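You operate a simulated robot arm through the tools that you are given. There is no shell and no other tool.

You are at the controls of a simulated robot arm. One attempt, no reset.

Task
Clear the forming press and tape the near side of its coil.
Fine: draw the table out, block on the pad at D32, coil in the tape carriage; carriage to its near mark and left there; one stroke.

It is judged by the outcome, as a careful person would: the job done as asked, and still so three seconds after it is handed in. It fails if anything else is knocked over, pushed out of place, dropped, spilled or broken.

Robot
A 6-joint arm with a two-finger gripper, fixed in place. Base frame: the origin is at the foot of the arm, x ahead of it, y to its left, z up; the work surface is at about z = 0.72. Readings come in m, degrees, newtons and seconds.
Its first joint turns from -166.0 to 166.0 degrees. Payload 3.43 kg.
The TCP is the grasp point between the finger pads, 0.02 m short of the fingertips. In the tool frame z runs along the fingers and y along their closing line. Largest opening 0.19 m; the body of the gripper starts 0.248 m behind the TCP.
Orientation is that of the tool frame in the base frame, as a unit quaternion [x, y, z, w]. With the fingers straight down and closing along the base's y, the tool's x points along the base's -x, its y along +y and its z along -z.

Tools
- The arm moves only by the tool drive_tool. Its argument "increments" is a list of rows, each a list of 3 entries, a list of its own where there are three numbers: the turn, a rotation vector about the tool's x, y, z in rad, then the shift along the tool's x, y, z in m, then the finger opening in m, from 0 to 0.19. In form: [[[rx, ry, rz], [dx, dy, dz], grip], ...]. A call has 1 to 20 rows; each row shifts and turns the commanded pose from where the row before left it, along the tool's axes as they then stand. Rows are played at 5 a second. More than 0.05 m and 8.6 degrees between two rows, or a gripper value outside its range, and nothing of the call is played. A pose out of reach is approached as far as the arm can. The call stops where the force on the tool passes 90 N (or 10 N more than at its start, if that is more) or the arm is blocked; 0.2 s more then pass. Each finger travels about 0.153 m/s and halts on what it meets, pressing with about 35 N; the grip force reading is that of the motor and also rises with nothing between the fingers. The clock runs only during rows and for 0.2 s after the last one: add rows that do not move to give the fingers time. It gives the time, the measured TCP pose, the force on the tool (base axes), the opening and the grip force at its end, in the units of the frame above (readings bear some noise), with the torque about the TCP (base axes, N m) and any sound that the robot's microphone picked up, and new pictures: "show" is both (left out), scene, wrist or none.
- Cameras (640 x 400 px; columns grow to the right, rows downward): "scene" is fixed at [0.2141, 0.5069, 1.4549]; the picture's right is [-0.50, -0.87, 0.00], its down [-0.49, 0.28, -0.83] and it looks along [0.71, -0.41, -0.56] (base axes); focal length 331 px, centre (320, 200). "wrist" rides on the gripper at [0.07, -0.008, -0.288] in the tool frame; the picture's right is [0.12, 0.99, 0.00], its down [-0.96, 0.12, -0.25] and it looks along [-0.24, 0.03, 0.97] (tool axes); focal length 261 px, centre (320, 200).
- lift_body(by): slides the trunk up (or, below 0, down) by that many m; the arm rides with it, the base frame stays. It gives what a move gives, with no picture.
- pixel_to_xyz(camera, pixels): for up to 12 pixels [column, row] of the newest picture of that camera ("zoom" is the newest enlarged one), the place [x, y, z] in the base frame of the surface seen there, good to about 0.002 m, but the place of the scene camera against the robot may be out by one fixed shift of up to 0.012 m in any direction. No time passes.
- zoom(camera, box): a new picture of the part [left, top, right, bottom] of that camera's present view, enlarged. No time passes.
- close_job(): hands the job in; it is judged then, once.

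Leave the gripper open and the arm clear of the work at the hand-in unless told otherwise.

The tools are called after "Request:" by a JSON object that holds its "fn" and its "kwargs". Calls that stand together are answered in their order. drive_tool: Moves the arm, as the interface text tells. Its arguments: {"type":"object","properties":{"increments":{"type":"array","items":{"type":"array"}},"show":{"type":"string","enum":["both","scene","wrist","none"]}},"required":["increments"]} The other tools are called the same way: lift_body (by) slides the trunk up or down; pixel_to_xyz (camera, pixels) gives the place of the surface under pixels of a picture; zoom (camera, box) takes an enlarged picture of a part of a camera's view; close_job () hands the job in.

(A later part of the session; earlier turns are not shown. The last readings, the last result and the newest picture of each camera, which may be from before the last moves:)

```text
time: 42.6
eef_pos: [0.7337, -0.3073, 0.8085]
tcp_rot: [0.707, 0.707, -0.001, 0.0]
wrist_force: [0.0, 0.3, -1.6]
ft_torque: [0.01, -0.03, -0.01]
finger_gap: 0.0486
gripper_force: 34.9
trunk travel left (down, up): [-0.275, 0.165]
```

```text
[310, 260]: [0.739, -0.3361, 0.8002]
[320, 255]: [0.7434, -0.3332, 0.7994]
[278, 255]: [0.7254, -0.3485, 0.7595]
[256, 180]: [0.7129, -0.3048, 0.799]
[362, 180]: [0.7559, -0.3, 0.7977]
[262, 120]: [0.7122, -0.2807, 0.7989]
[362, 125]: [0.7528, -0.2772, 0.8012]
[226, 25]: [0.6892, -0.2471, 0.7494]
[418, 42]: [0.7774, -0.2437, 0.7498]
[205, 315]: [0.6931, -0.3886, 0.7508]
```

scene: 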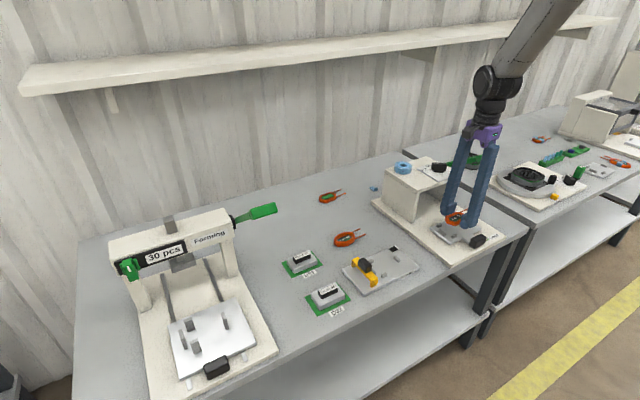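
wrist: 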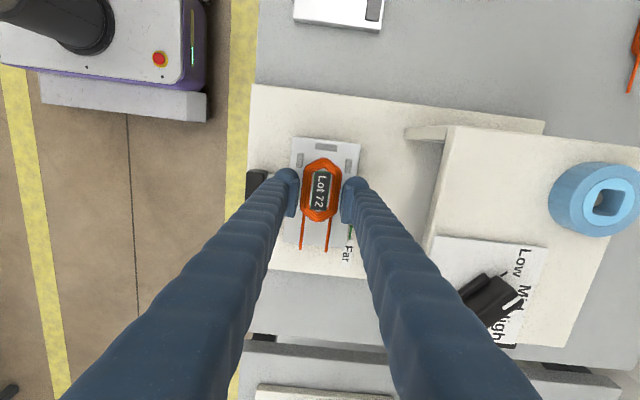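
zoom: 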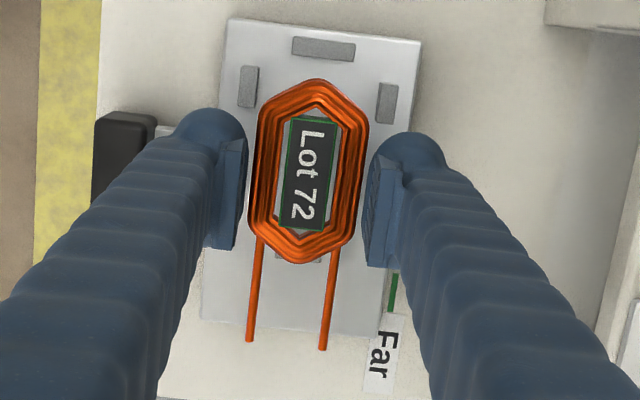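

The coil centre reads x≈0.733 against nest centre ≈0.734, and y≈−0.300 against −0.3005. I'll shift +1 mm in x and lower to just above the plate.

Request:
{"fn": "drive_tool", "kwargs": {"increments": [[[0, 0, 0], [0, 0.0011, 0.012], 0.03], [[0, 0, 0], [0, 0, 0.012], 0.03], [[0, 0, 0], [0, 0, 0.008], 0.03], [[0, 0, 0], [0, 0, 0.002], 0.03], [[0, 0, 0], [0, 0, 0], 0.03]], "show": "wrist"}}

Request:
{"fn": "zoom", "kwargs": {"camera": "wrist", "box": [250, 130, 400, 270]}}

```text
time: 43.8
eef_pos: [0.7344, -0.3075, 0.7764]
tcp_rot: [0.707, 0.707, -0.001, 0.0]
wrist_force: [-0.1, 0.0, -1.8]
ft_torque: [0.03, 0.0, -0.03]
finger_gap: 0.0487
gripper_force: 34.5
trunk travel left (down, up): [-0.275, 0.165]
```

wrist: 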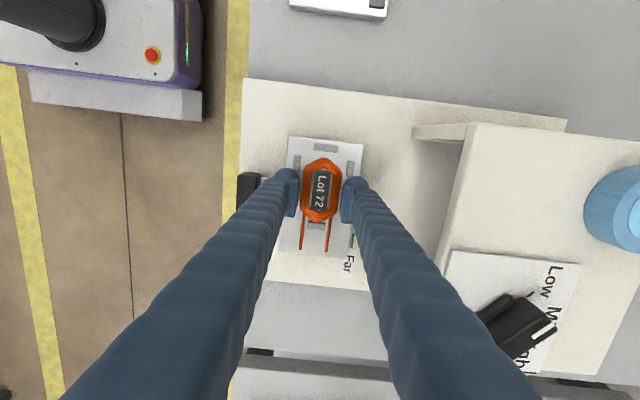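

```text
2.86 times, centred on (325, 200) of wrist
```

zoom: 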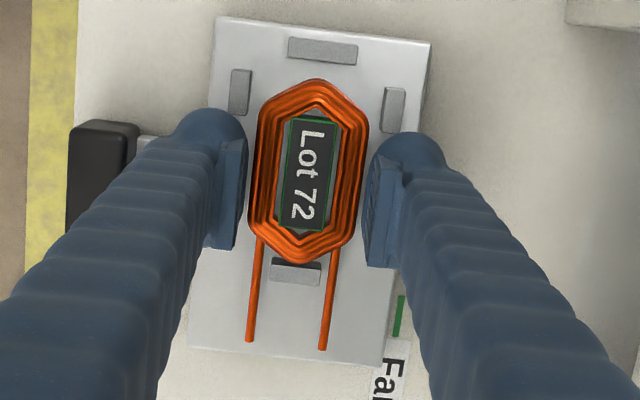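

The lead stop sits between the leads and the coil is between the side stops. I'll lower the last millimetres.

Request:
{"fn": "drive_tool", "kwargs": {"increments": [[[0, 0, 0], [0, 0, 0.0015], 0.03], [[0, 0, 0], [0, 0, 0.001], 0.03], [[0, 0, 0], [0, 0, 0], 0.03]], "show": "none"}}

```text
time: 44.6
eef_pos: [0.7353, -0.3067, 0.7737]
tcp_rot: [0.707, 0.707, -0.001, 0.0]
wrist_force: [-0.5, -0.9, -0.7]
ft_torque: [-0.03, -0.04, -0.02]
finger_gap: 0.0485
gripper_force: 35.6
trunk travel left (down, up): [-0.275, 0.165]
```

The force is changing slightly (−1.8 → −0.7). I'll go one more millimetre.

Request:
{"fn": "drive_tool", "kwargs": {"increments": [[[0, 0, 0], [0, 0, 0.001], 0.03], [[0, 0, 0], [0, 0, 0], 0.03]], "show": "none"}}

```text
time: 45.2
eef_pos: [0.7358, -0.3071, 0.7732]
tcp_rot: [0.707, 0.707, -0.001, -0.001]
wrist_force: [-0.3, 0.1, 0.0]
ft_torque: [0.02, 0.01, -0.02]
finger_gap: 0.0482
gripper_force: 34.5
trunk travel left (down, up): [-0.275, 0.165]
```

Near contact. I'll go another 0.8 mm to be sure the coil rests before releasing.

Request:
{"fn": "drive_tool", "kwargs": {"increments": [[[0, 0, 0], [0, 0, 0.0008], 0.03], [[0, 0, 0], [0, 0, 0], 0.03]], "show": "wrist"}}

Request:
{"fn": "zoom", "kwargs": {"camera": "scene", "box": [420, 190, 510, 260]}}

```text
time: 45.8
eef_pos: [0.7356, -0.3079, 0.7719]
tcp_rot: [0.707, 0.707, 0.001, 0.0]
wrist_force: [-1.0, -0.6, 6.5]
ft_torque: [0.02, 0.05, 0.01]
finger_gap: 0.0486
gripper_force: 34.5
trunk travel left (down, up): [-0.275, 0.165]
```

wrist: 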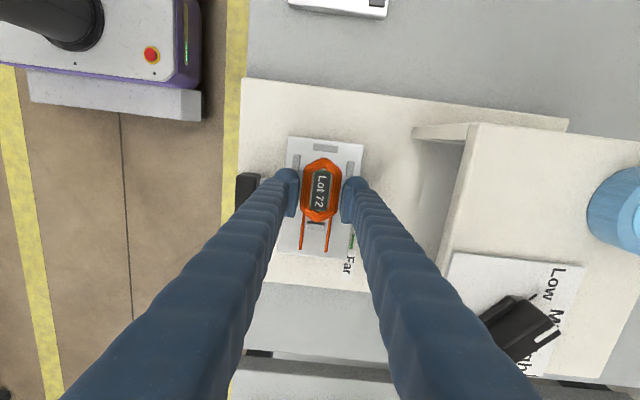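

```text
5.71 times, centred on (465, 225) of scene
```

zoom: 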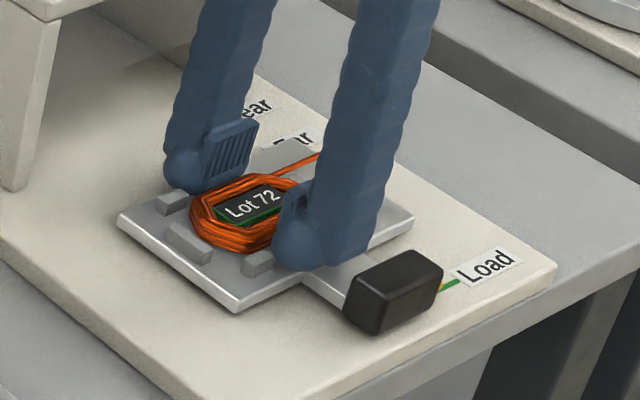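

Contact at +6.5 N: the coil rests on the carriage. I'll open slowly and rise straight up.

Request:
{"fn": "drive_tool", "kwargs": {"increments": [[[0, 0, 0], [0, 0, 0], 0.055], [[0, 0, 0], [0, 0, 0], 0.062], [[0, 0, 0], [0, 0, 0], 0.068], [[0, 0, 0], [0, 0, -0.01], 0.068], [[0, 0, 0], [0, 0, -0.03], 0.068], [[0, 0, 0], [0, 0, -0.04], 0.068], [[0, 0, 0], [0, 0, -0.04], 0.068], [[0, 0, 0], [0, 0, 0], 0.068]]}}

Request:
{"fn": "zoom", "kwargs": {"camera": "wrist", "box": [250, 130, 400, 270]}}

```text
time: 47.6
eef_pos: [0.7344, -0.3071, 0.892]
tcp_rot: [0.707, 0.708, -0.001, -0.001]
wrist_force: [-0.3, 0.3, 0.3]
ft_torque: [-0.03, -0.01, -0.02]
finger_gap: 0.0681
gripper_force: 0.0
trunk travel left (down, up): [-0.275, 0.165]
```

scene: 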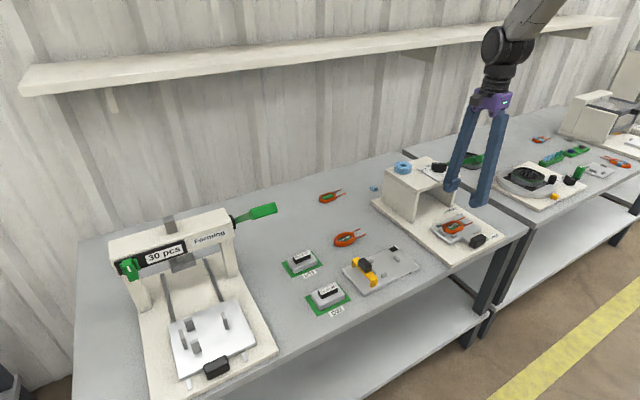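
wrist: 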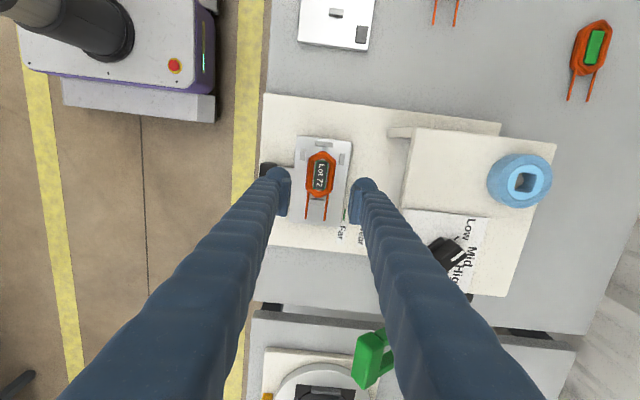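

```text
2.86 times, centred on (325, 200) of wrist
```

zoom: 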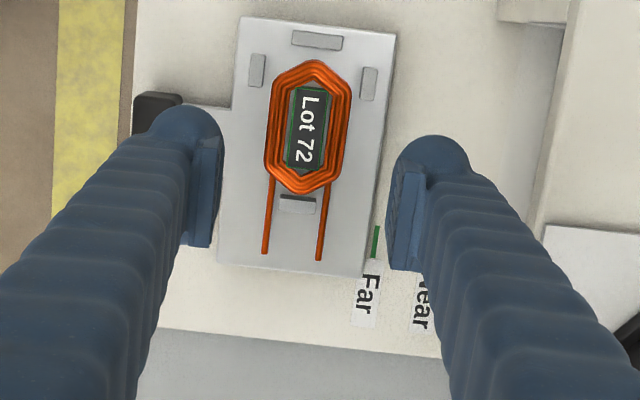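

The coil is seated in the nest with the leads straddling the lead stop. I'll back off to x≈0.60, turn the wrist back 90°, then take the carriage handle.

Request:
{"fn": "drive_tool", "kwargs": {"increments": [[[0, 0, 0], [0, -0.03, -0.005], 0.08], [[0, 0, 0], [0, -0.035, 0], 0.08], [[0, 0, 0], [0, -0.035, 0], 0.08], [[0, 0, 0], [0, -0.035, 0], 0.08], [[0, 0, -0.1428], [0, 0, 0], 0.08], [[0, 0, -0.1428], [0, 0, 0], 0.08], [[0, 0, -0.1428], [0, 0, 0], 0.08], [[0, 0, -0.1428], [0, 0, 0], 0.08], [[0, 0, -0.1428], [0, 0, 0], 0.08], [[0, 0, -0.1428], [0, 0, 0], 0.08], [[0, 0, -0.1428], [0, 0, 0], 0.08], [[0, 0, -0.1428], [0, 0, 0], 0.08], [[0, 0, -0.1428], [0, 0, 0], 0.08], [[0, 0, -0.1428], [0, 0, 0], 0.08], [[0, 0, -0.1428], [0, 0, 0], 0.08], [[0, 0, 0], [0, 0, 0], 0.08]]}}

Request:
{"fn": "zoom", "kwargs": {"camera": "wrist", "box": [255, 160, 385, 300]}}

```text
time: 51.0
eef_pos: [0.6001, -0.3071, 0.8972]
tcp_rot: [-0.001, 1.0, 0.0, -0.002]
wrist_force: [0.1, -0.7, -0.4]
ft_torque: [0.0, 0.0, -0.02]
finger_gap: 0.08
gripper_force: 0.1
trunk travel left (down, up): [-0.275, 0.165]
```

scene: 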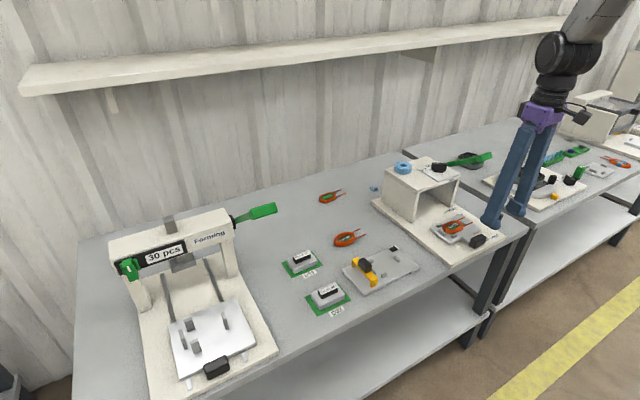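
wrist: 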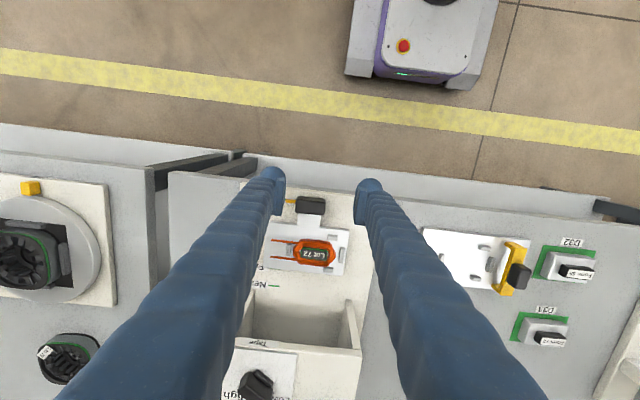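

```text
2.86 times, centred on (320, 230) of wrist
```

zoom: 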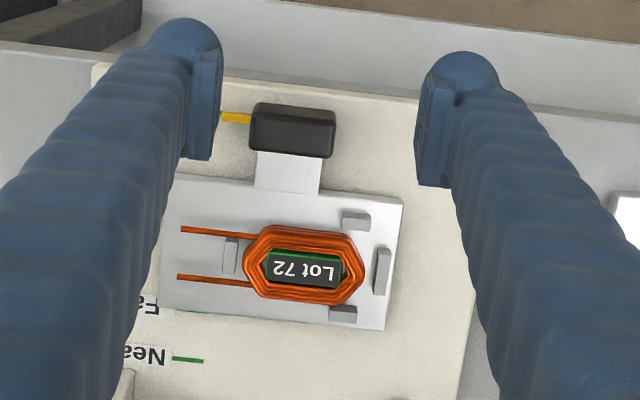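

I'll measure the handle, pointer and seated coil again from this view.

Request:
{"fn": "pixel_to_xyz", "kwargs": {"camera": "zoom", "pixels": [[253, 108], [335, 115], [290, 110], [290, 125], [252, 148], [332, 155], [235, 118], [225, 118], [188, 360], [300, 265], [240, 265], [365, 275]]}}

Request:
{"fn": "pixel_to_xyz", "kwargs": {"camera": "zoom", "pixels": [[255, 118], [330, 122], [294, 105], [294, 150], [300, 230], [300, 300], [245, 120], [180, 230], [180, 278], [175, 360], [200, 361], [290, 170]]}}

```text
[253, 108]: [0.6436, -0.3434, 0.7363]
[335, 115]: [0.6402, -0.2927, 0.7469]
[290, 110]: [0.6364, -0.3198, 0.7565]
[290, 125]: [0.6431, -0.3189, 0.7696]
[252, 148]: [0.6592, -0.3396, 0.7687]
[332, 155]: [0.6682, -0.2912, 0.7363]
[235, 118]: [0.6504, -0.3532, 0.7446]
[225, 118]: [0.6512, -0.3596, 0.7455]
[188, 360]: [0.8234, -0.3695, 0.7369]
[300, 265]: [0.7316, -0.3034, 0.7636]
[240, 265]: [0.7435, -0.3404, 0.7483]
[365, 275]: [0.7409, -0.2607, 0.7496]
```

```text
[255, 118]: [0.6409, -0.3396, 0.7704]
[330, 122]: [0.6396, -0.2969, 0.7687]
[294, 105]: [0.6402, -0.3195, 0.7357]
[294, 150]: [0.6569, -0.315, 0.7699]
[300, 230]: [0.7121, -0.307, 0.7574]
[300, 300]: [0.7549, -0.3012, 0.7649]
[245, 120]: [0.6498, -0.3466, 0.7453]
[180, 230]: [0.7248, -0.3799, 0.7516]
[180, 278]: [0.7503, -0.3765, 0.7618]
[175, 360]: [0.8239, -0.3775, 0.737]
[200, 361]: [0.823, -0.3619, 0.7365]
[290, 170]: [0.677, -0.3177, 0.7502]
```

The handle spans x 0.637–0.660 and y −0.342…−0.295, top z 0.770. The pointer is at x≈0.6505 with top z≈0.7455, and the Near line is at x≈0.8235. I'll come down at TCP (0.633, −0.3185, 0.771), the tips 5 mm above the pointer and holding only the rear 16 mm of the handle so the fingers stay clear of the box at Near.

Request:
{"fn": "drive_tool", "kwargs": {"increments": [[[0, 0, 0], [-0.0324, -0.011, 0.02], 0.08], [[0, 0, 0], [0, 0, 0.04], 0.08], [[0, 0, 0], [0, 0, 0.035], 0.08], [[0, 0, 0], [0, 0, 0.02], 0.08], [[0, 0, 0], [0, 0, 0.0107], 0.08], [[0, 0, 0], [0, 0, 0], 0.08]]}}

Request:
{"fn": "zoom", "kwargs": {"camera": "wrist", "box": [255, 160, 385, 280]}}

```text
time: 52.4
eef_pos: [0.6336, -0.3191, 0.7703]
tcp_rot: [0.0, 1.0, 0.0, 0.0]
wrist_force: [-0.4, -0.5, 0.3]
ft_torque: [0.02, 0.01, 0.02]
finger_gap: 0.0799
gripper_force: 0.0
trunk travel left (down, up): [-0.275, 0.165]
```

scene: 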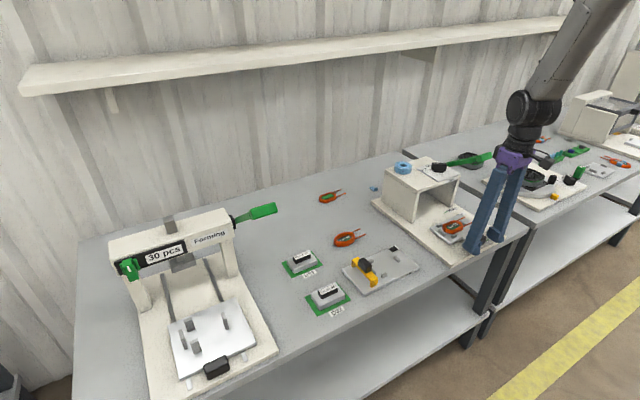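
wrist: 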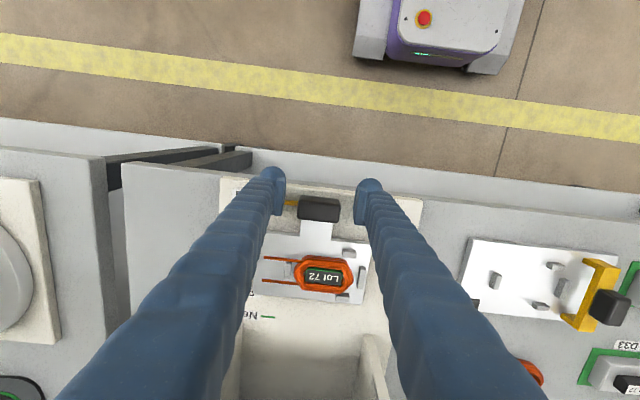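

```text
3.33 times, centred on (320, 220) of wrist
```

zoom: 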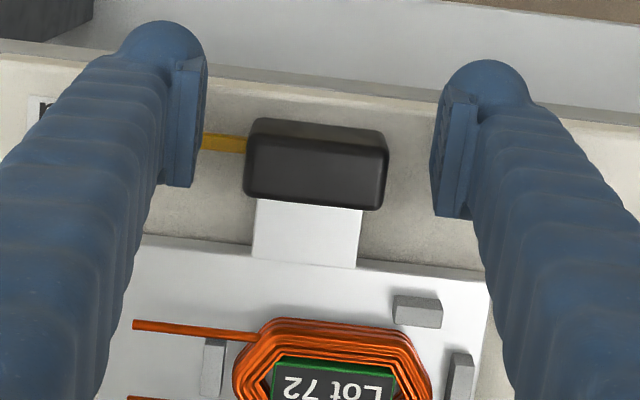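

The fingers straddle the handle. I'll close on it.

Request:
{"fn": "drive_tool", "kwargs": {"increments": [[[0, 0, 0], [0, 0, 0], 0.06], [[0, 0, 0], [0, 0, 0], 0.04], [[0, 0, 0], [0, 0, 0], 0.035], [[0, 0, 0], [0, 0, 0], 0.035]], "show": "wrist"}}

Request:
{"fn": "zoom", "kwargs": {"camera": "wrist", "box": [255, 160, 385, 280]}}

```text
time: 53.4
eef_pos: [0.6337, -0.3182, 0.7711]
tcp_rot: [0.0, 1.0, 0.0, 0.0]
wrist_force: [0.6, 5.7, 0.8]
ft_torque: [0.09, 0.04, 0.04]
finger_gap: 0.049
gripper_force: 44.8
trunk travel left (down, up): [-0.275, 0.165]
```

wrist: 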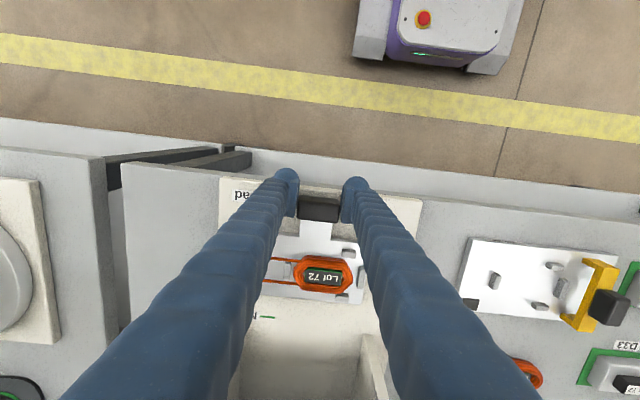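

```text
3.33 times, centred on (320, 220) of wrist
```

zoom: 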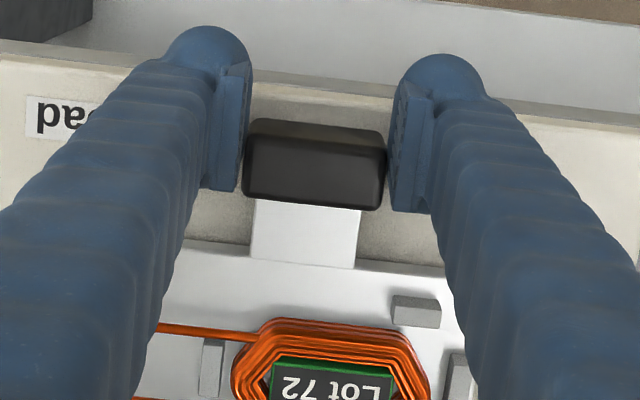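

Gripped (0.049). I'll push the carriage in slowly (+x), 0.10 m first, and check.

Request:
{"fn": "drive_tool", "kwargs": {"increments": [[[0, 0, 0], [-0.004, 0, 0], 0.035], [[0, 0, 0], [-0.006, 0, 0], 0.035], [[0, 0, 0], [-0.01, 0, 0], 0.035], [[0, 0, 0], [-0.01, 0, 0], 0.035], [[0, 0, 0], [-0.01, 0, 0], 0.035], [[0, 0, 0], [-0.01, 0, 0], 0.035], [[0, 0, 0], [-0.01, 0, 0], 0.035], [[0, 0, 0], [-0.01, 0, 0], 0.035], [[0, 0, 0], [-0.01, 0, 0], 0.035], [[0, 0, 0], [-0.01, 0, 0], 0.035], [[0, 0, 0], [-0.006, 0, 0], 0.035], [[0, 0, 0], [-0.004, 0, 0], 0.035]]}}

Request:
{"fn": "zoom", "kwargs": {"camera": "wrist", "box": [235, 160, 395, 300]}}

```text
time: 56.0
eef_pos: [0.7345, -0.3187, 0.771]
tcp_rot: [0.0, 1.0, 0.0, -0.001]
wrist_force: [-1.6, 5.7, -8.8]
ft_torque: [0.0, 0.28, 0.03]
finger_gap: 0.0487
gripper_force: 45.2
trunk travel left (down, up): [-0.275, 0.165]
```

scene: 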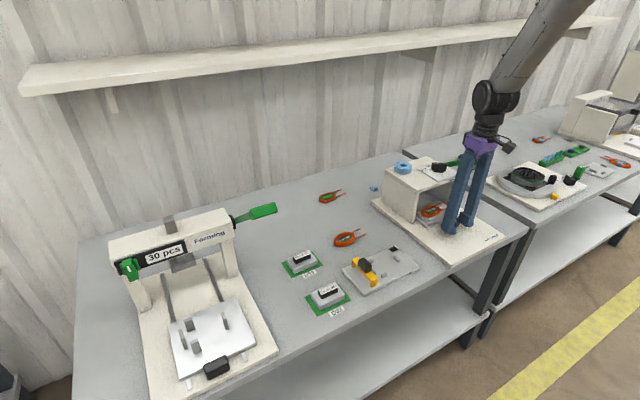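
wrist: 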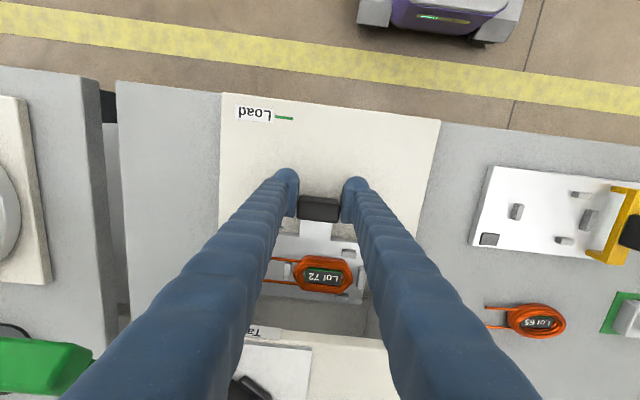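

```text
2.86 times, centred on (315, 230) of wrist
```

zoom: 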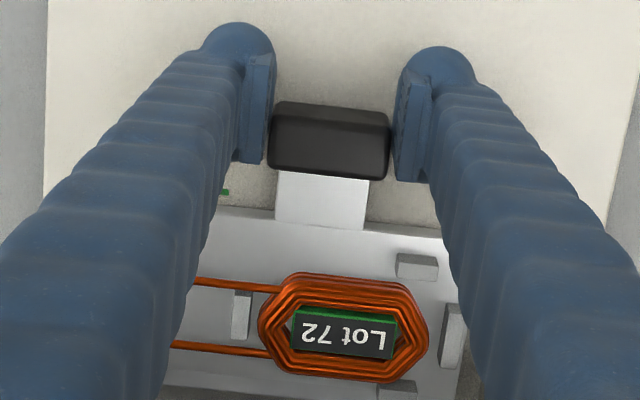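

Smooth, with the coil steady in its nest. I'll continue another 0.06 m.

Request:
{"fn": "drive_tool", "kwargs": {"increments": [[[0, 0, 0], [-0.004, 0, 0], 0.035], [[0, 0, 0], [-0.008, 0, 0], 0.035], [[0, 0, 0], [-0.01, 0, 0], 0.035], [[0, 0, 0], [-0.01, 0, 0], 0.035], [[0, 0, 0], [-0.01, 0, 0], 0.035], [[0, 0, 0], [-0.008, 0, 0], 0.035], [[0, 0, 0], [-0.006, 0, 0], 0.035], [[0, 0, 0], [-0.004, 0, 0], 0.035], [[0, 0, 0], [0, 0, 0], 0.035]]}}

Request:
{"fn": "zoom", "kwargs": {"camera": "scene", "box": [410, 150, 530, 260]}}

Request:
{"fn": "zoom", "kwargs": {"camera": "wrist", "box": [235, 160, 395, 300]}}

```text
time: 58.0
eef_pos: [0.7935, -0.318, 0.7708]
tcp_rot: [0.001, 1.0, 0.001, 0.0]
wrist_force: [0.5, 9.9, -2.4]
ft_torque: [0.14, 0.13, 0.08]
finger_gap: 0.0489
gripper_force: 44.8
trunk travel left (down, up): [-0.275, 0.165]
```

scene: 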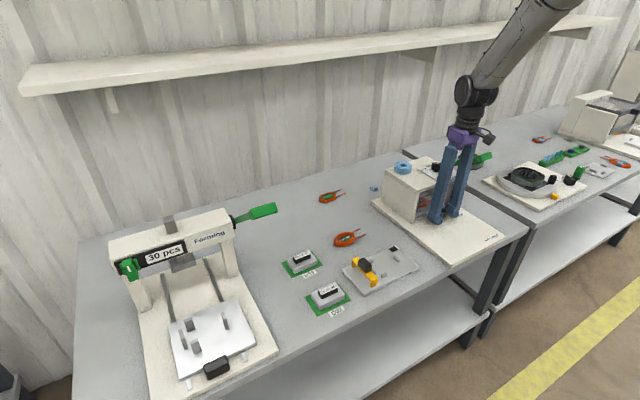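
wrist: 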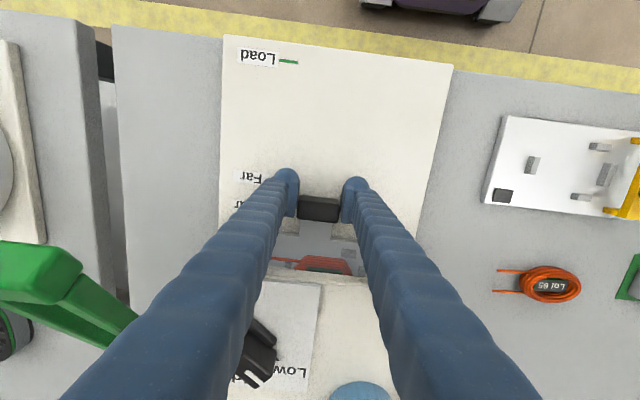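

```text
3.64 times, centred on (470, 205) of scene
```

zoom: 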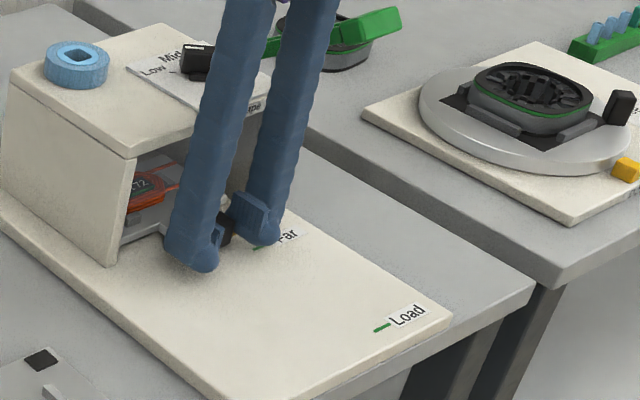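

```text
2.86 times, centred on (315, 230) of wrist
```

zoom: 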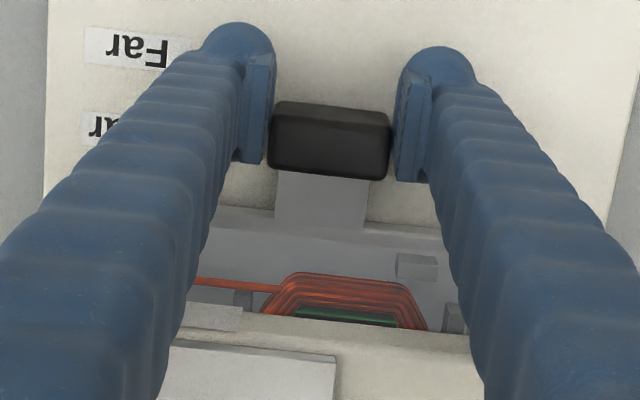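

Handle at Far plus some; 13 mm remain to the Near mark. I'll do the last bit in small steps.

Request:
{"fn": "drive_tool", "kwargs": {"increments": [[[0, 0, 0], [-0.004, 0, 0], 0.035], [[0, 0, 0], [-0.004, 0, 0], 0.035], [[0, 0, 0], [-0.003, 0, 0], 0.035], [[0, 0, 0], [-0.002, 0, 0], 0.035], [[0, 0, 0], [0, 0, 0], 0.035]]}}

Request:
{"fn": "zoom", "kwargs": {"camera": "scene", "box": [410, 170, 500, 240]}}

Request:
{"fn": "zoom", "kwargs": {"camera": "wrist", "box": [215, 140, 375, 280]}}

```text
time: 59.2
eef_pos: [0.8061, -0.3188, 0.7713]
tcp_rot: [0.0, 1.0, 0.0, -0.001]
wrist_force: [-1.5, 8.6, 2.8]
ft_torque: [0.12, 0.21, 0.15]
finger_gap: 0.0491
gripper_force: 45.0
trunk travel left (down, up): [-0.275, 0.165]
```

scene: 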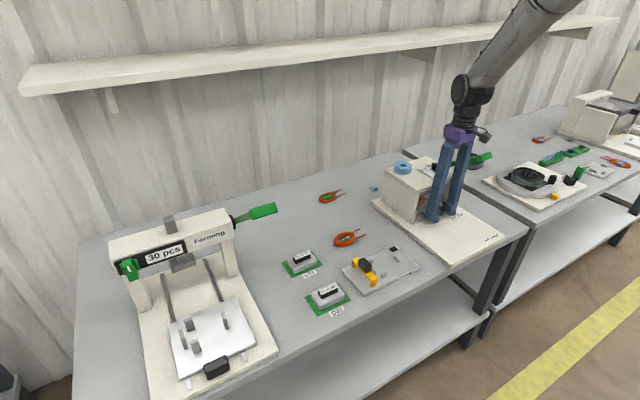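
wrist: 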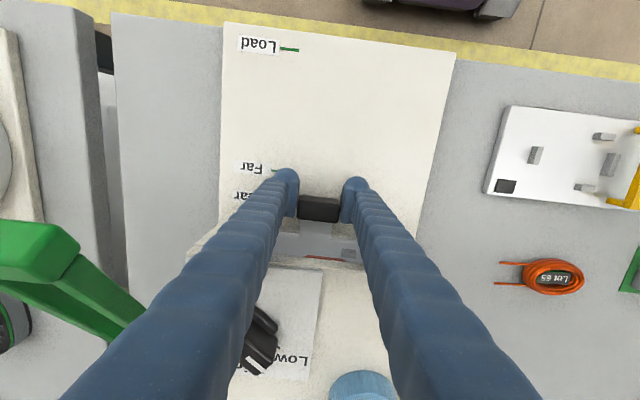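

```text
5.71 times, centred on (455, 205) of scene
```

zoom: 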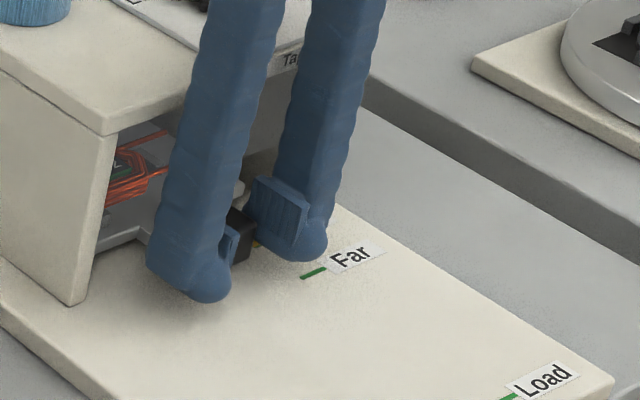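

```text
2.86 times, centred on (295, 210) of wrist
```

zoom: 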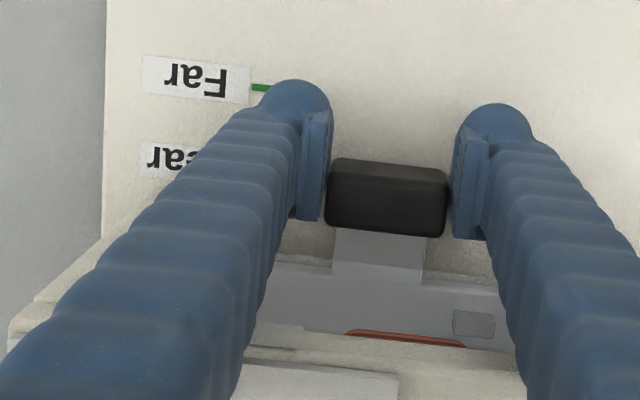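

TCP has moved 0.173 m from the Load position. I'll open, back straight out in −x, then rise to see the pointer against the Near line.

Request:
{"fn": "drive_tool", "kwargs": {"increments": [[[0, 0, 0], [0, 0, 0], 0.055], [[0, 0, 0], [0, 0, 0], 0.07], [[0, 0, 0], [0, 0, 0], 0.075], [[0, 0, 0], [0.02, 0, 0], 0.075], [[0, 0, 0], [0.04, 0, 0], 0.075], [[0, 0, 0], [0.03, 0, -0.03], 0.075], [[0, 0, 0], [0, 0, -0.045], 0.075], [[0, 0, 0], [0, 0, -0.045], 0.075], [[0, 0, 0], [0, 0, 0], 0.075]]}}

Request:
{"fn": "zoom", "kwargs": {"camera": "wrist", "box": [235, 150, 395, 290]}}

```text
time: 61.2
eef_pos: [0.7178, -0.3178, 0.8933]
tcp_rot: [0.0, 1.0, 0.0, -0.001]
wrist_force: [-0.5, -0.2, -0.2]
ft_torque: [-0.02, 0.02, -0.01]
finger_gap: 0.0751
gripper_force: 0.1
trunk travel left (down, up): [-0.275, 0.165]
```

scene: 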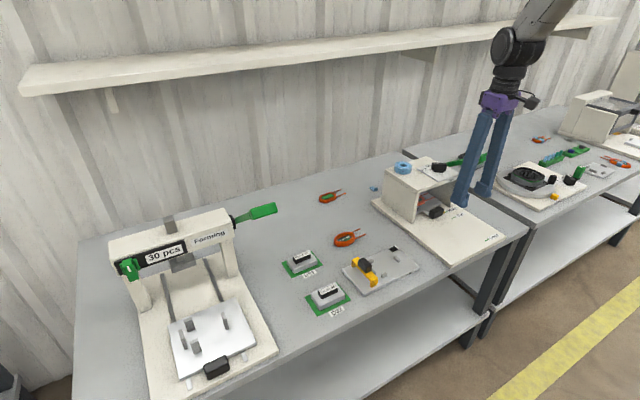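
wrist: 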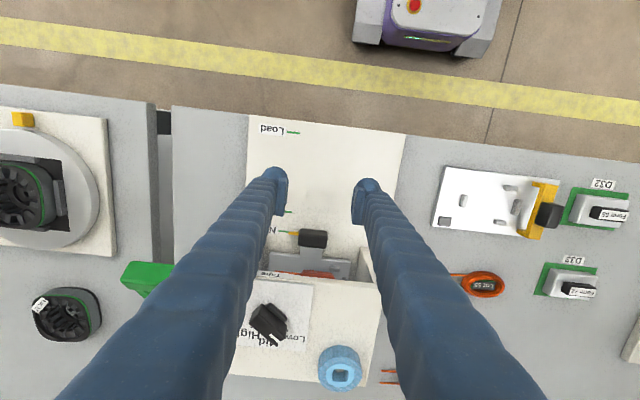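

```text
2.86 times, centred on (315, 220) of wrist
```

zoom: 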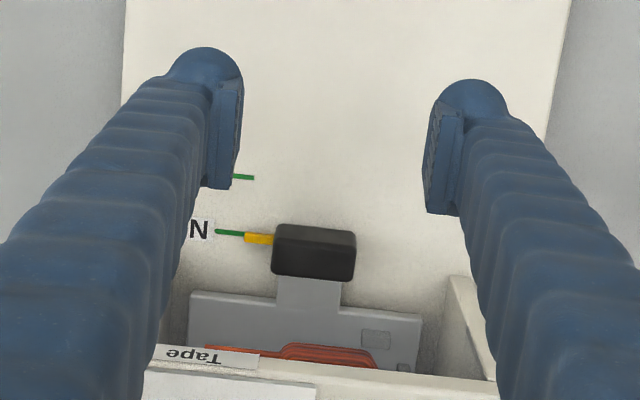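

The orange pointer meets the green Near line. I'll zoom in tight to check how exact it is.

Request:
{"fn": "zoom", "kwargs": {"camera": "wrist", "box": [275, 215, 335, 265]}}

Request:
{"fn": "pixel_to_xyz", "kwargs": {"camera": "wrist", "pixels": [[281, 231], [284, 231], [287, 232], [291, 232], [294, 232], [297, 233], [312, 236], [312, 246], [300, 229], [324, 231]]}}

```text
8.00 times, centred on (305, 240) of wrist
```

zoom: 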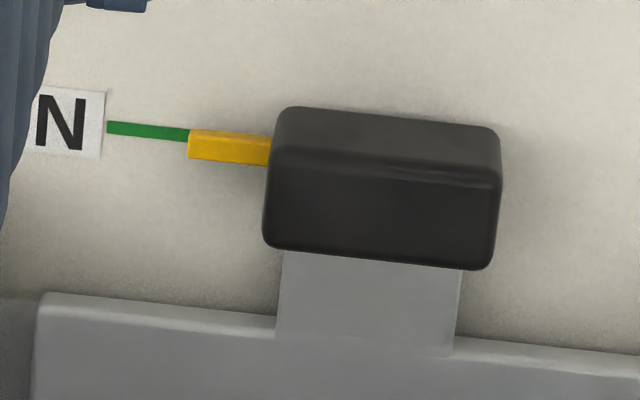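

```text
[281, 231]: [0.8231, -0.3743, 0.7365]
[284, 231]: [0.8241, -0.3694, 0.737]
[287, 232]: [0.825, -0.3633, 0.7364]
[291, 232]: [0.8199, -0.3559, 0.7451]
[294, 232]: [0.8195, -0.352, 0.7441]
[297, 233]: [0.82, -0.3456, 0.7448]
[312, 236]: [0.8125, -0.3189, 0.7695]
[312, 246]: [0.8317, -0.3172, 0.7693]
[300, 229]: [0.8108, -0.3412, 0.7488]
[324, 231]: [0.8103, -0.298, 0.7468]
```

I'll measure the pointer edges and the line edges in this 8× zoom.

Request:
{"fn": "pixel_to_xyz", "kwargs": {"camera": "zoom", "pixels": [[215, 128], [215, 134], [215, 140], [215, 150], [215, 158], [215, 163], [150, 124], [150, 128], [150, 132], [150, 136], [180, 131], [180, 136]]}}

```text
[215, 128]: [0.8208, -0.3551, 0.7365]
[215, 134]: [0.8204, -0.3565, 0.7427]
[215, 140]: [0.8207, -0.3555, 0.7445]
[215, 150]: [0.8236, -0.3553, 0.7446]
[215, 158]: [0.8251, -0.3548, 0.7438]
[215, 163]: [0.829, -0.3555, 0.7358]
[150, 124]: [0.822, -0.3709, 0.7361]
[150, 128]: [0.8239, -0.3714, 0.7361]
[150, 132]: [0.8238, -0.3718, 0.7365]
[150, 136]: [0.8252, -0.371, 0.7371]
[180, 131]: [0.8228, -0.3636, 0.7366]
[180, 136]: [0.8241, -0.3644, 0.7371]
```

The pointer centre is at x≈0.823 and the Near line at ≈0.8235, aligned within a millimetre. The carriage stays there. Now I'll back up and over to look at the tape lever before the stroke.

Request:
{"fn": "drive_tool", "kwargs": {"increments": [[[0, 0, 0], [0.03, 0, -0.03], 0.075], [[0, 0, 0], [0.03, 0, -0.03], 0.04], [[0, 0, 0], [0.03, -0.01, -0.03], 0.02], [[0, 0, 0], [0.02, -0.03, -0.03], 0.0], [[0, 0, 0], [0.01, -0.03, -0.03], 0.0], [[0, 0, 0], [0, -0.04, 0], 0.0], [[0, 0, 0], [0, -0.04, 0], 0.0], [[0, 0, 0], [0, 0, 0], 0.0]]}}

Request:
{"fn": "zoom", "kwargs": {"camera": "wrist", "box": [200, 180, 420, 360]}}

Request:
{"fn": "zoom", "kwargs": {"camera": "scene", "box": [420, 130, 520, 210]}}

```text
time: 63.0
eef_pos: [0.5945, -0.4684, 1.0384]
tcp_rot: [-0.001, 1.0, 0.0, 0.0]
wrist_force: [-0.2, 0.6, 0.3]
ft_torque: [0.0, -0.01, 0.0]
finger_gap: 0.0
gripper_force: 34.1
trunk travel left (down, up): [-0.275, 0.165]
```

scene: 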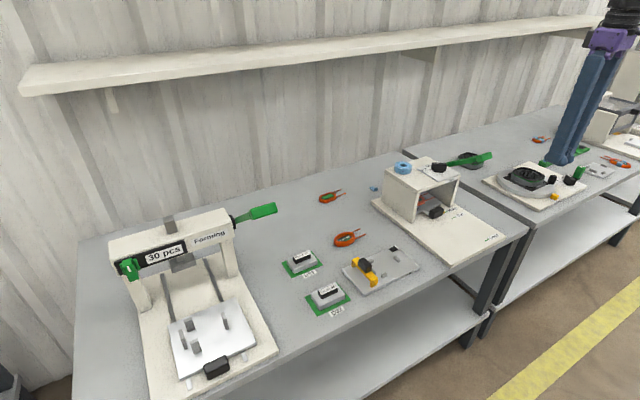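
wrist: 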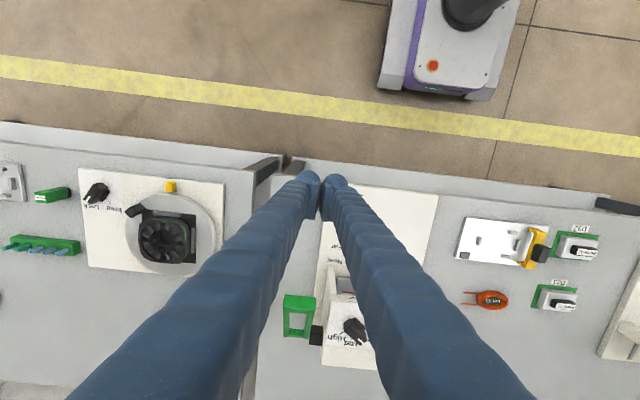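

```text
2.22 times, centred on (310, 270) of wrist
```

zoom: 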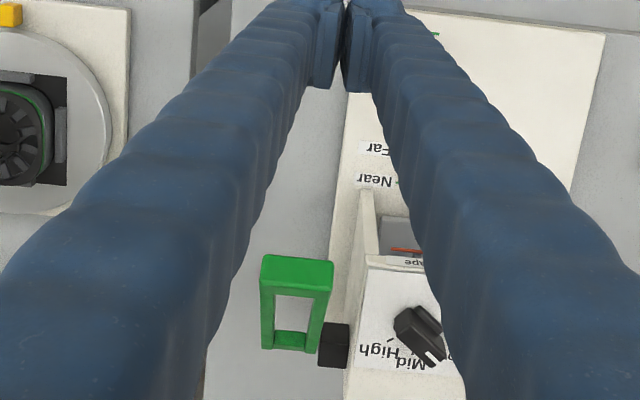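

```text
5.00 times, centred on (470, 170) of scene
```

zoom: 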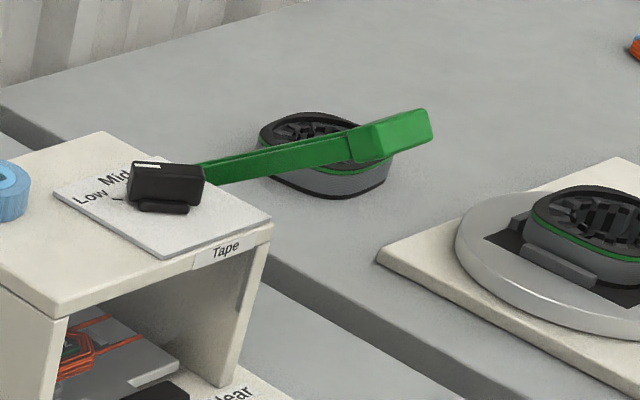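

I'll measure the lever's grip, arms and pivot block in both pictures.

Request:
{"fn": "pixel_to_xyz", "kwargs": {"camera": "zoom", "pixels": [[370, 128], [428, 112], [430, 138], [380, 158], [395, 140], [355, 145], [210, 172], [280, 160], [340, 148], [400, 118], [150, 185], [345, 150]]}}

Request:
{"fn": "zoom", "kwargs": {"camera": "wrist", "box": [270, 280, 370, 380]}}

```text
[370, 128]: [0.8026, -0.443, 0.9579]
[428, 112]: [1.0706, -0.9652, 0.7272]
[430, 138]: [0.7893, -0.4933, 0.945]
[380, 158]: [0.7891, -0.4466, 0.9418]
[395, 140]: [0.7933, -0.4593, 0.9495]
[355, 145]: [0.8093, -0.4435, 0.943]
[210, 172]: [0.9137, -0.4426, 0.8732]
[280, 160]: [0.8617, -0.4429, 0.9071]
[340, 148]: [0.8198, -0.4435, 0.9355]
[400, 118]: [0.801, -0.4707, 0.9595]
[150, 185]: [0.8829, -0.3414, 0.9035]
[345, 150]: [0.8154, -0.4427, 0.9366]
```

```text
4.00 times, centred on (320, 330) of wrist
```

zoom: 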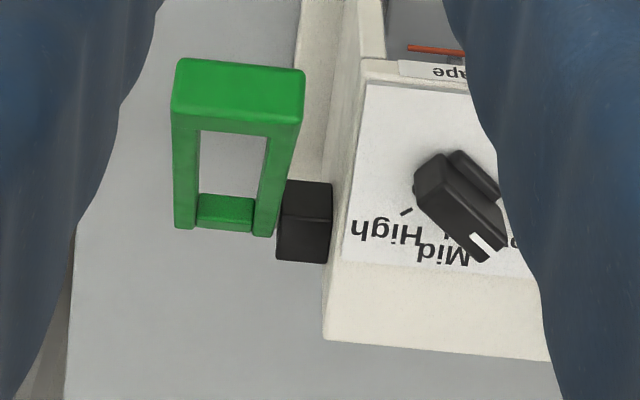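

Request:
{"fn": "pixel_to_xyz", "kwargs": {"camera": "zoom", "pixels": [[178, 75], [300, 80], [240, 65], [240, 80], [240, 100], [240, 118], [185, 180], [270, 190], [225, 215], [305, 200], [305, 240], [220, 235]]}}

```text
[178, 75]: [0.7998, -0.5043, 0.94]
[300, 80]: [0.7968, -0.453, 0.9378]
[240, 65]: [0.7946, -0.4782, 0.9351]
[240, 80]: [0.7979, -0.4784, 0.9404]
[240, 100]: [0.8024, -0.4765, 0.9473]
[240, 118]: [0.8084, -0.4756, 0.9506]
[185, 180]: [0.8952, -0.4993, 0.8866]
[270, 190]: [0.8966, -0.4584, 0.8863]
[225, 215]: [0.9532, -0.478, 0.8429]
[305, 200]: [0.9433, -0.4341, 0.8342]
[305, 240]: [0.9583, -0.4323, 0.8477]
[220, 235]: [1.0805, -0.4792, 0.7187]
```

The lever grip bar spans y −0.505…−0.450, centred near (0.81, −0.478, 0.937). The lever stands about 34° up from a pivot near (0.955, 0.84). I'll take the bar between the fingers so I control the stroke down and back up. First I go above it with the fingers open and look.

Request:
{"fn": "drive_tool", "kwargs": {"increments": [[[0, 0, 0], [-0.04, 0, 0], 0.05], [[0, 0, 0], [-0.04, 0, 0], 0.09], [[0, 0, 0], [-0.04, -0.003, 0], 0.09], [[0, 0, 0], [-0.04, -0.003, 0], 0.09], [[0, 0, 0], [-0.04, -0.003, 0], 0.09], [[0, 0, 0], [0, 0, 0.015], 0.09], [[0, 0, 0], [0, 0, 0], 0.09]]}}

Request:
{"fn": "zoom", "kwargs": {"camera": "wrist", "box": [240, 150, 400, 310]}}

```text
time: 64.6
eef_pos: [0.7981, -0.477, 1.0256]
tcp_rot: [0.001, 1.0, 0.0, -0.001]
wrist_force: [0.3, 0.0, 0.3]
ft_torque: [0.01, -0.04, 0.01]
finger_gap: 0.0902
gripper_force: 0.0
trunk travel left (down, up): [-0.275, 0.165]
```

scene: 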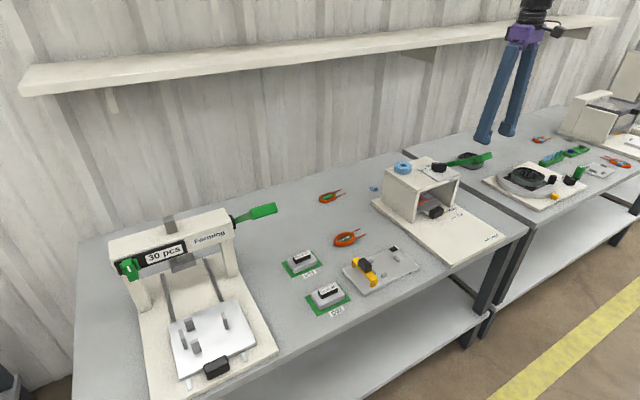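
wrist: 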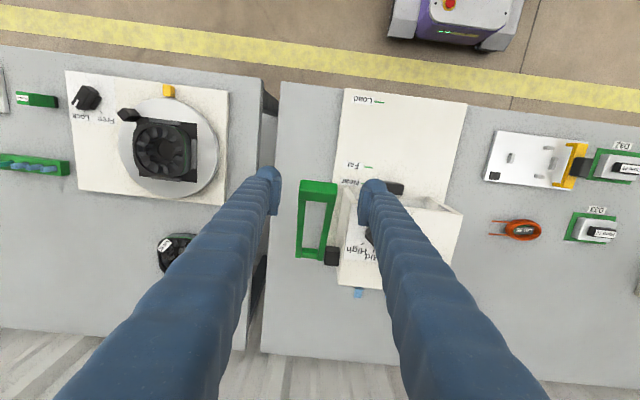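

```text
2.50 times, centred on (320, 230) of wrist
```

zoom: 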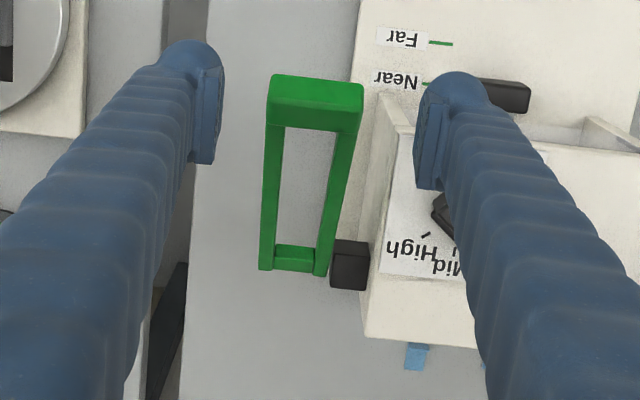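

I'll measure the lever from here.

Request:
{"fn": "pixel_to_xyz", "kwargs": {"camera": "zoom", "pixels": [[275, 85], [358, 90], [315, 78], [315, 95], [315, 110], [315, 125], [272, 180], [345, 180], [293, 260], [348, 255], [350, 280], [268, 255]]}}

Request:
{"fn": "pixel_to_xyz", "kwargs": {"camera": "zoom", "pixels": [[272, 100], [362, 105], [315, 100], [270, 120], [358, 128], [300, 102], [338, 130], [274, 130], [310, 270], [330, 240], [372, 250], [358, 245]]}}

```text
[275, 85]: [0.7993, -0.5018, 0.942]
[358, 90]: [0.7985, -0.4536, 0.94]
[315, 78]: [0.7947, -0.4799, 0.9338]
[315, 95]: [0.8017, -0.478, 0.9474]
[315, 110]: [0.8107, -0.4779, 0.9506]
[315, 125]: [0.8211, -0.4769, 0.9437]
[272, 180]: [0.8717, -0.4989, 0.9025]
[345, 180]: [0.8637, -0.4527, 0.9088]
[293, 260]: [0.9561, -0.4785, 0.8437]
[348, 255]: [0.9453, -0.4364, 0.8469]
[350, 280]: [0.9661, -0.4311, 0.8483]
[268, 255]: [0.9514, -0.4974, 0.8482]
```

```text
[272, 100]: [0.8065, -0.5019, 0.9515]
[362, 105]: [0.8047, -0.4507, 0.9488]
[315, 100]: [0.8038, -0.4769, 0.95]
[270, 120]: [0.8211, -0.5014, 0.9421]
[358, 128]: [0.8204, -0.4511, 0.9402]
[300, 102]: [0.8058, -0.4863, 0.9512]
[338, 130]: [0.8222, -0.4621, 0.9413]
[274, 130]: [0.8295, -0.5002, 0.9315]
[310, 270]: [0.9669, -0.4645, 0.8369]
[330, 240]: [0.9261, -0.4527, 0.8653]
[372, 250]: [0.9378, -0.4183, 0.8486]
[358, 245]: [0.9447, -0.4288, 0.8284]
```

The grip bar centre is about (0.808, −0.4765, 0.938), ≈0.019 square and 0.052 long. I'll descend with the fingers on either side of it to TCP (0.802, −0.4765, 0.943).

Request:
{"fn": "drive_tool", "kwargs": {"increments": [[[0, 0, 0], [-0.006, 0.001, 0.03], 0.085], [[0, 0, 0], [0, 0, 0.03], 0.085], [[0, 0, 0], [0, 0, 0.023], 0.085], [[0, 0, 0], [0, 0, 0], 0.085]]}}

Request:
{"fn": "zoom", "kwargs": {"camera": "wrist", "box": [240, 150, 400, 310]}}

```text
time: 65.6
eef_pos: [0.8026, -0.4742, 0.942]
tcp_rot: [0.0, 1.0, -0.001, 0.0]
wrist_force: [0.5, 0.5, -0.5]
ft_torque: [0.01, 0.01, 0.0]
finger_gap: 0.0847
gripper_force: 0.1
trunk travel left (down, up): [-0.275, 0.165]
```

scene: 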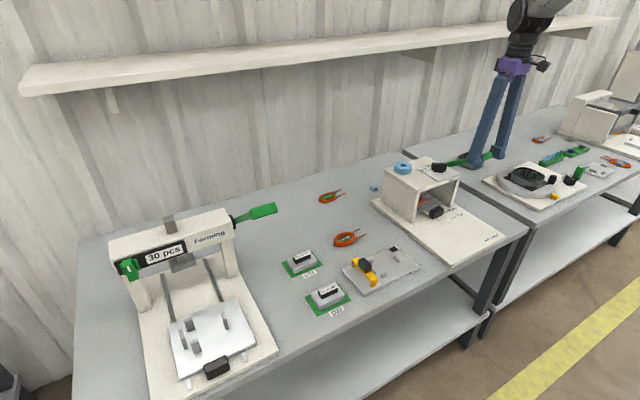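
wrist: 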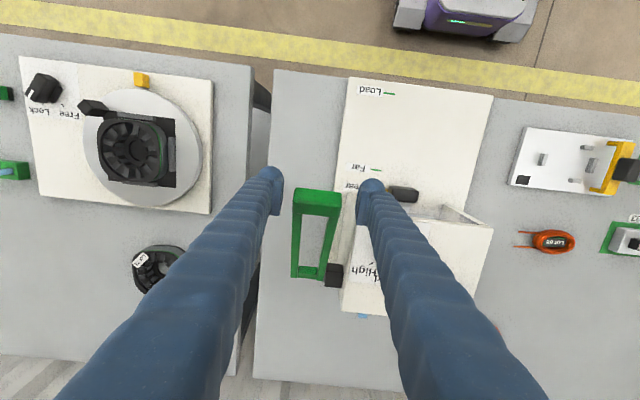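

```text
2.50 times, centred on (320, 230) of wrist
```

zoom: 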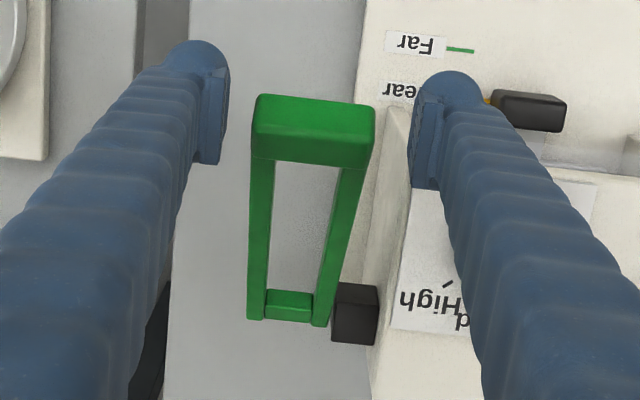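

The bar lies between the fingers. I'll close on it.

Request:
{"fn": "drive_tool", "kwargs": {"increments": [[[0, 0, 0], [0, 0, 0], 0.065], [[0, 0, 0], [0, 0, 0], 0.045], [[0, 0, 0], [0, 0, 0], 0.04], [[0, 0, 0], [0, 0, 0], 0.04]], "show": "wrist"}}

Request:
{"fn": "zoom", "kwargs": {"camera": "wrist", "box": [240, 150, 400, 310]}}

```text
time: 66.6
eef_pos: [0.8018, -0.4785, 0.9424]
tcp_rot: [0.0, 1.0, -0.001, 0.001]
wrist_force: [-1.1, -21.4, 0.7]
ft_torque: [-0.42, -0.06, 0.0]
finger_gap: 0.0547
gripper_force: 45.4
trunk travel left (down, up): [-0.275, 0.165]
```

wrist: 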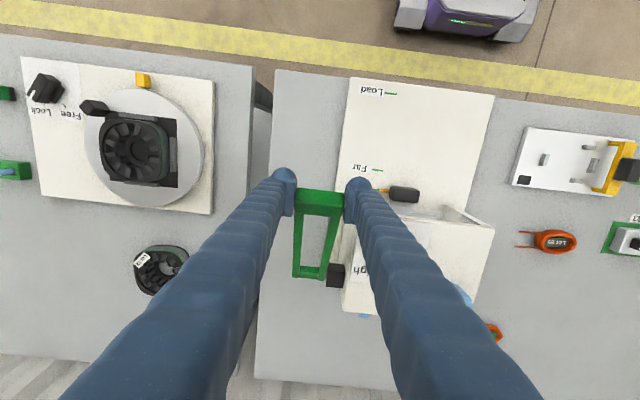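

```text
2.50 times, centred on (320, 230) of wrist
```

zoom: 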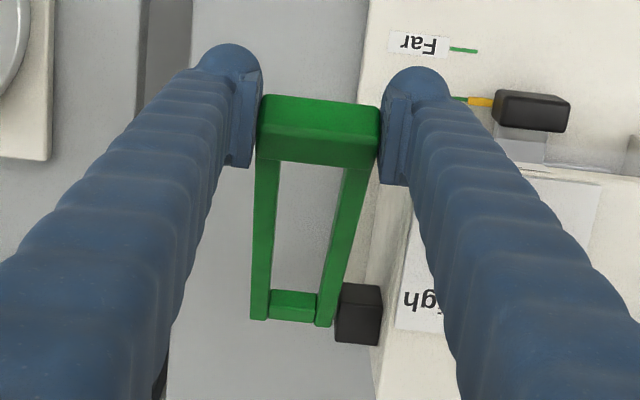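

Gripped at 0.0547. There is 21 N in −y, so I'm about a millimetre off centre. I'll correct y by −1 mm and start the downward arc about the pivot, first ~10°, reading the forces.

Request:
{"fn": "drive_tool", "kwargs": {"increments": [[[0, 0, 0], [0, -0.0012, 0], 0.04], [[0, 0, 0], [0.0075, 0, 0.0119], 0.04], [[0, 0, 0], [0.0071, 0, 0.0136], 0.04], [[0, 0, 0], [0, 0, 0], 0.04]]}}

```text
time: 67.6
eef_pos: [0.7885, -0.4788, 0.9184]
tcp_rot: [-0.001, 1.0, 0.0, 0.0]
wrist_force: [4.8, -11.9, 3.6]
ft_torque: [0.01, -1.16, -0.15]
finger_gap: 0.0551
gripper_force: 45.1
trunk travel left (down, up): [-0.275, 0.165]
```

scene: 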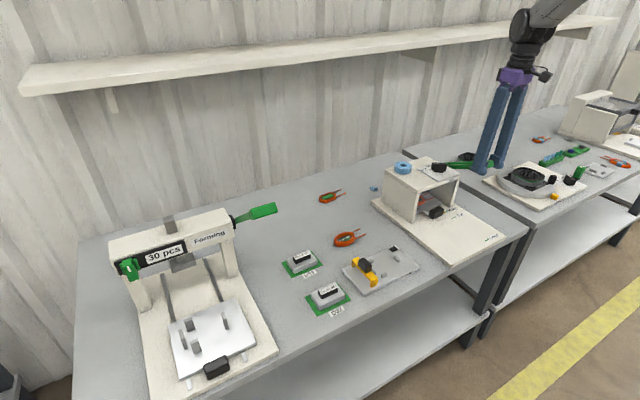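
wrist: 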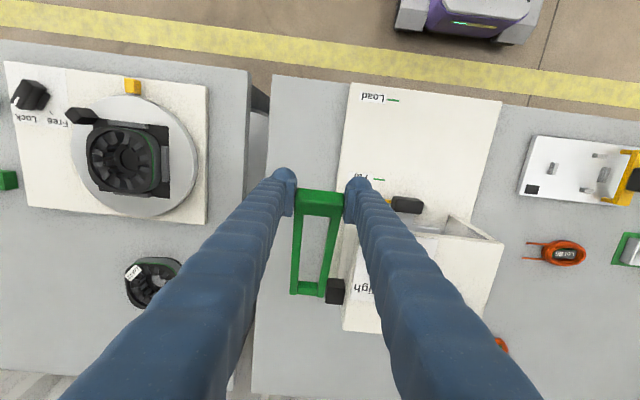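

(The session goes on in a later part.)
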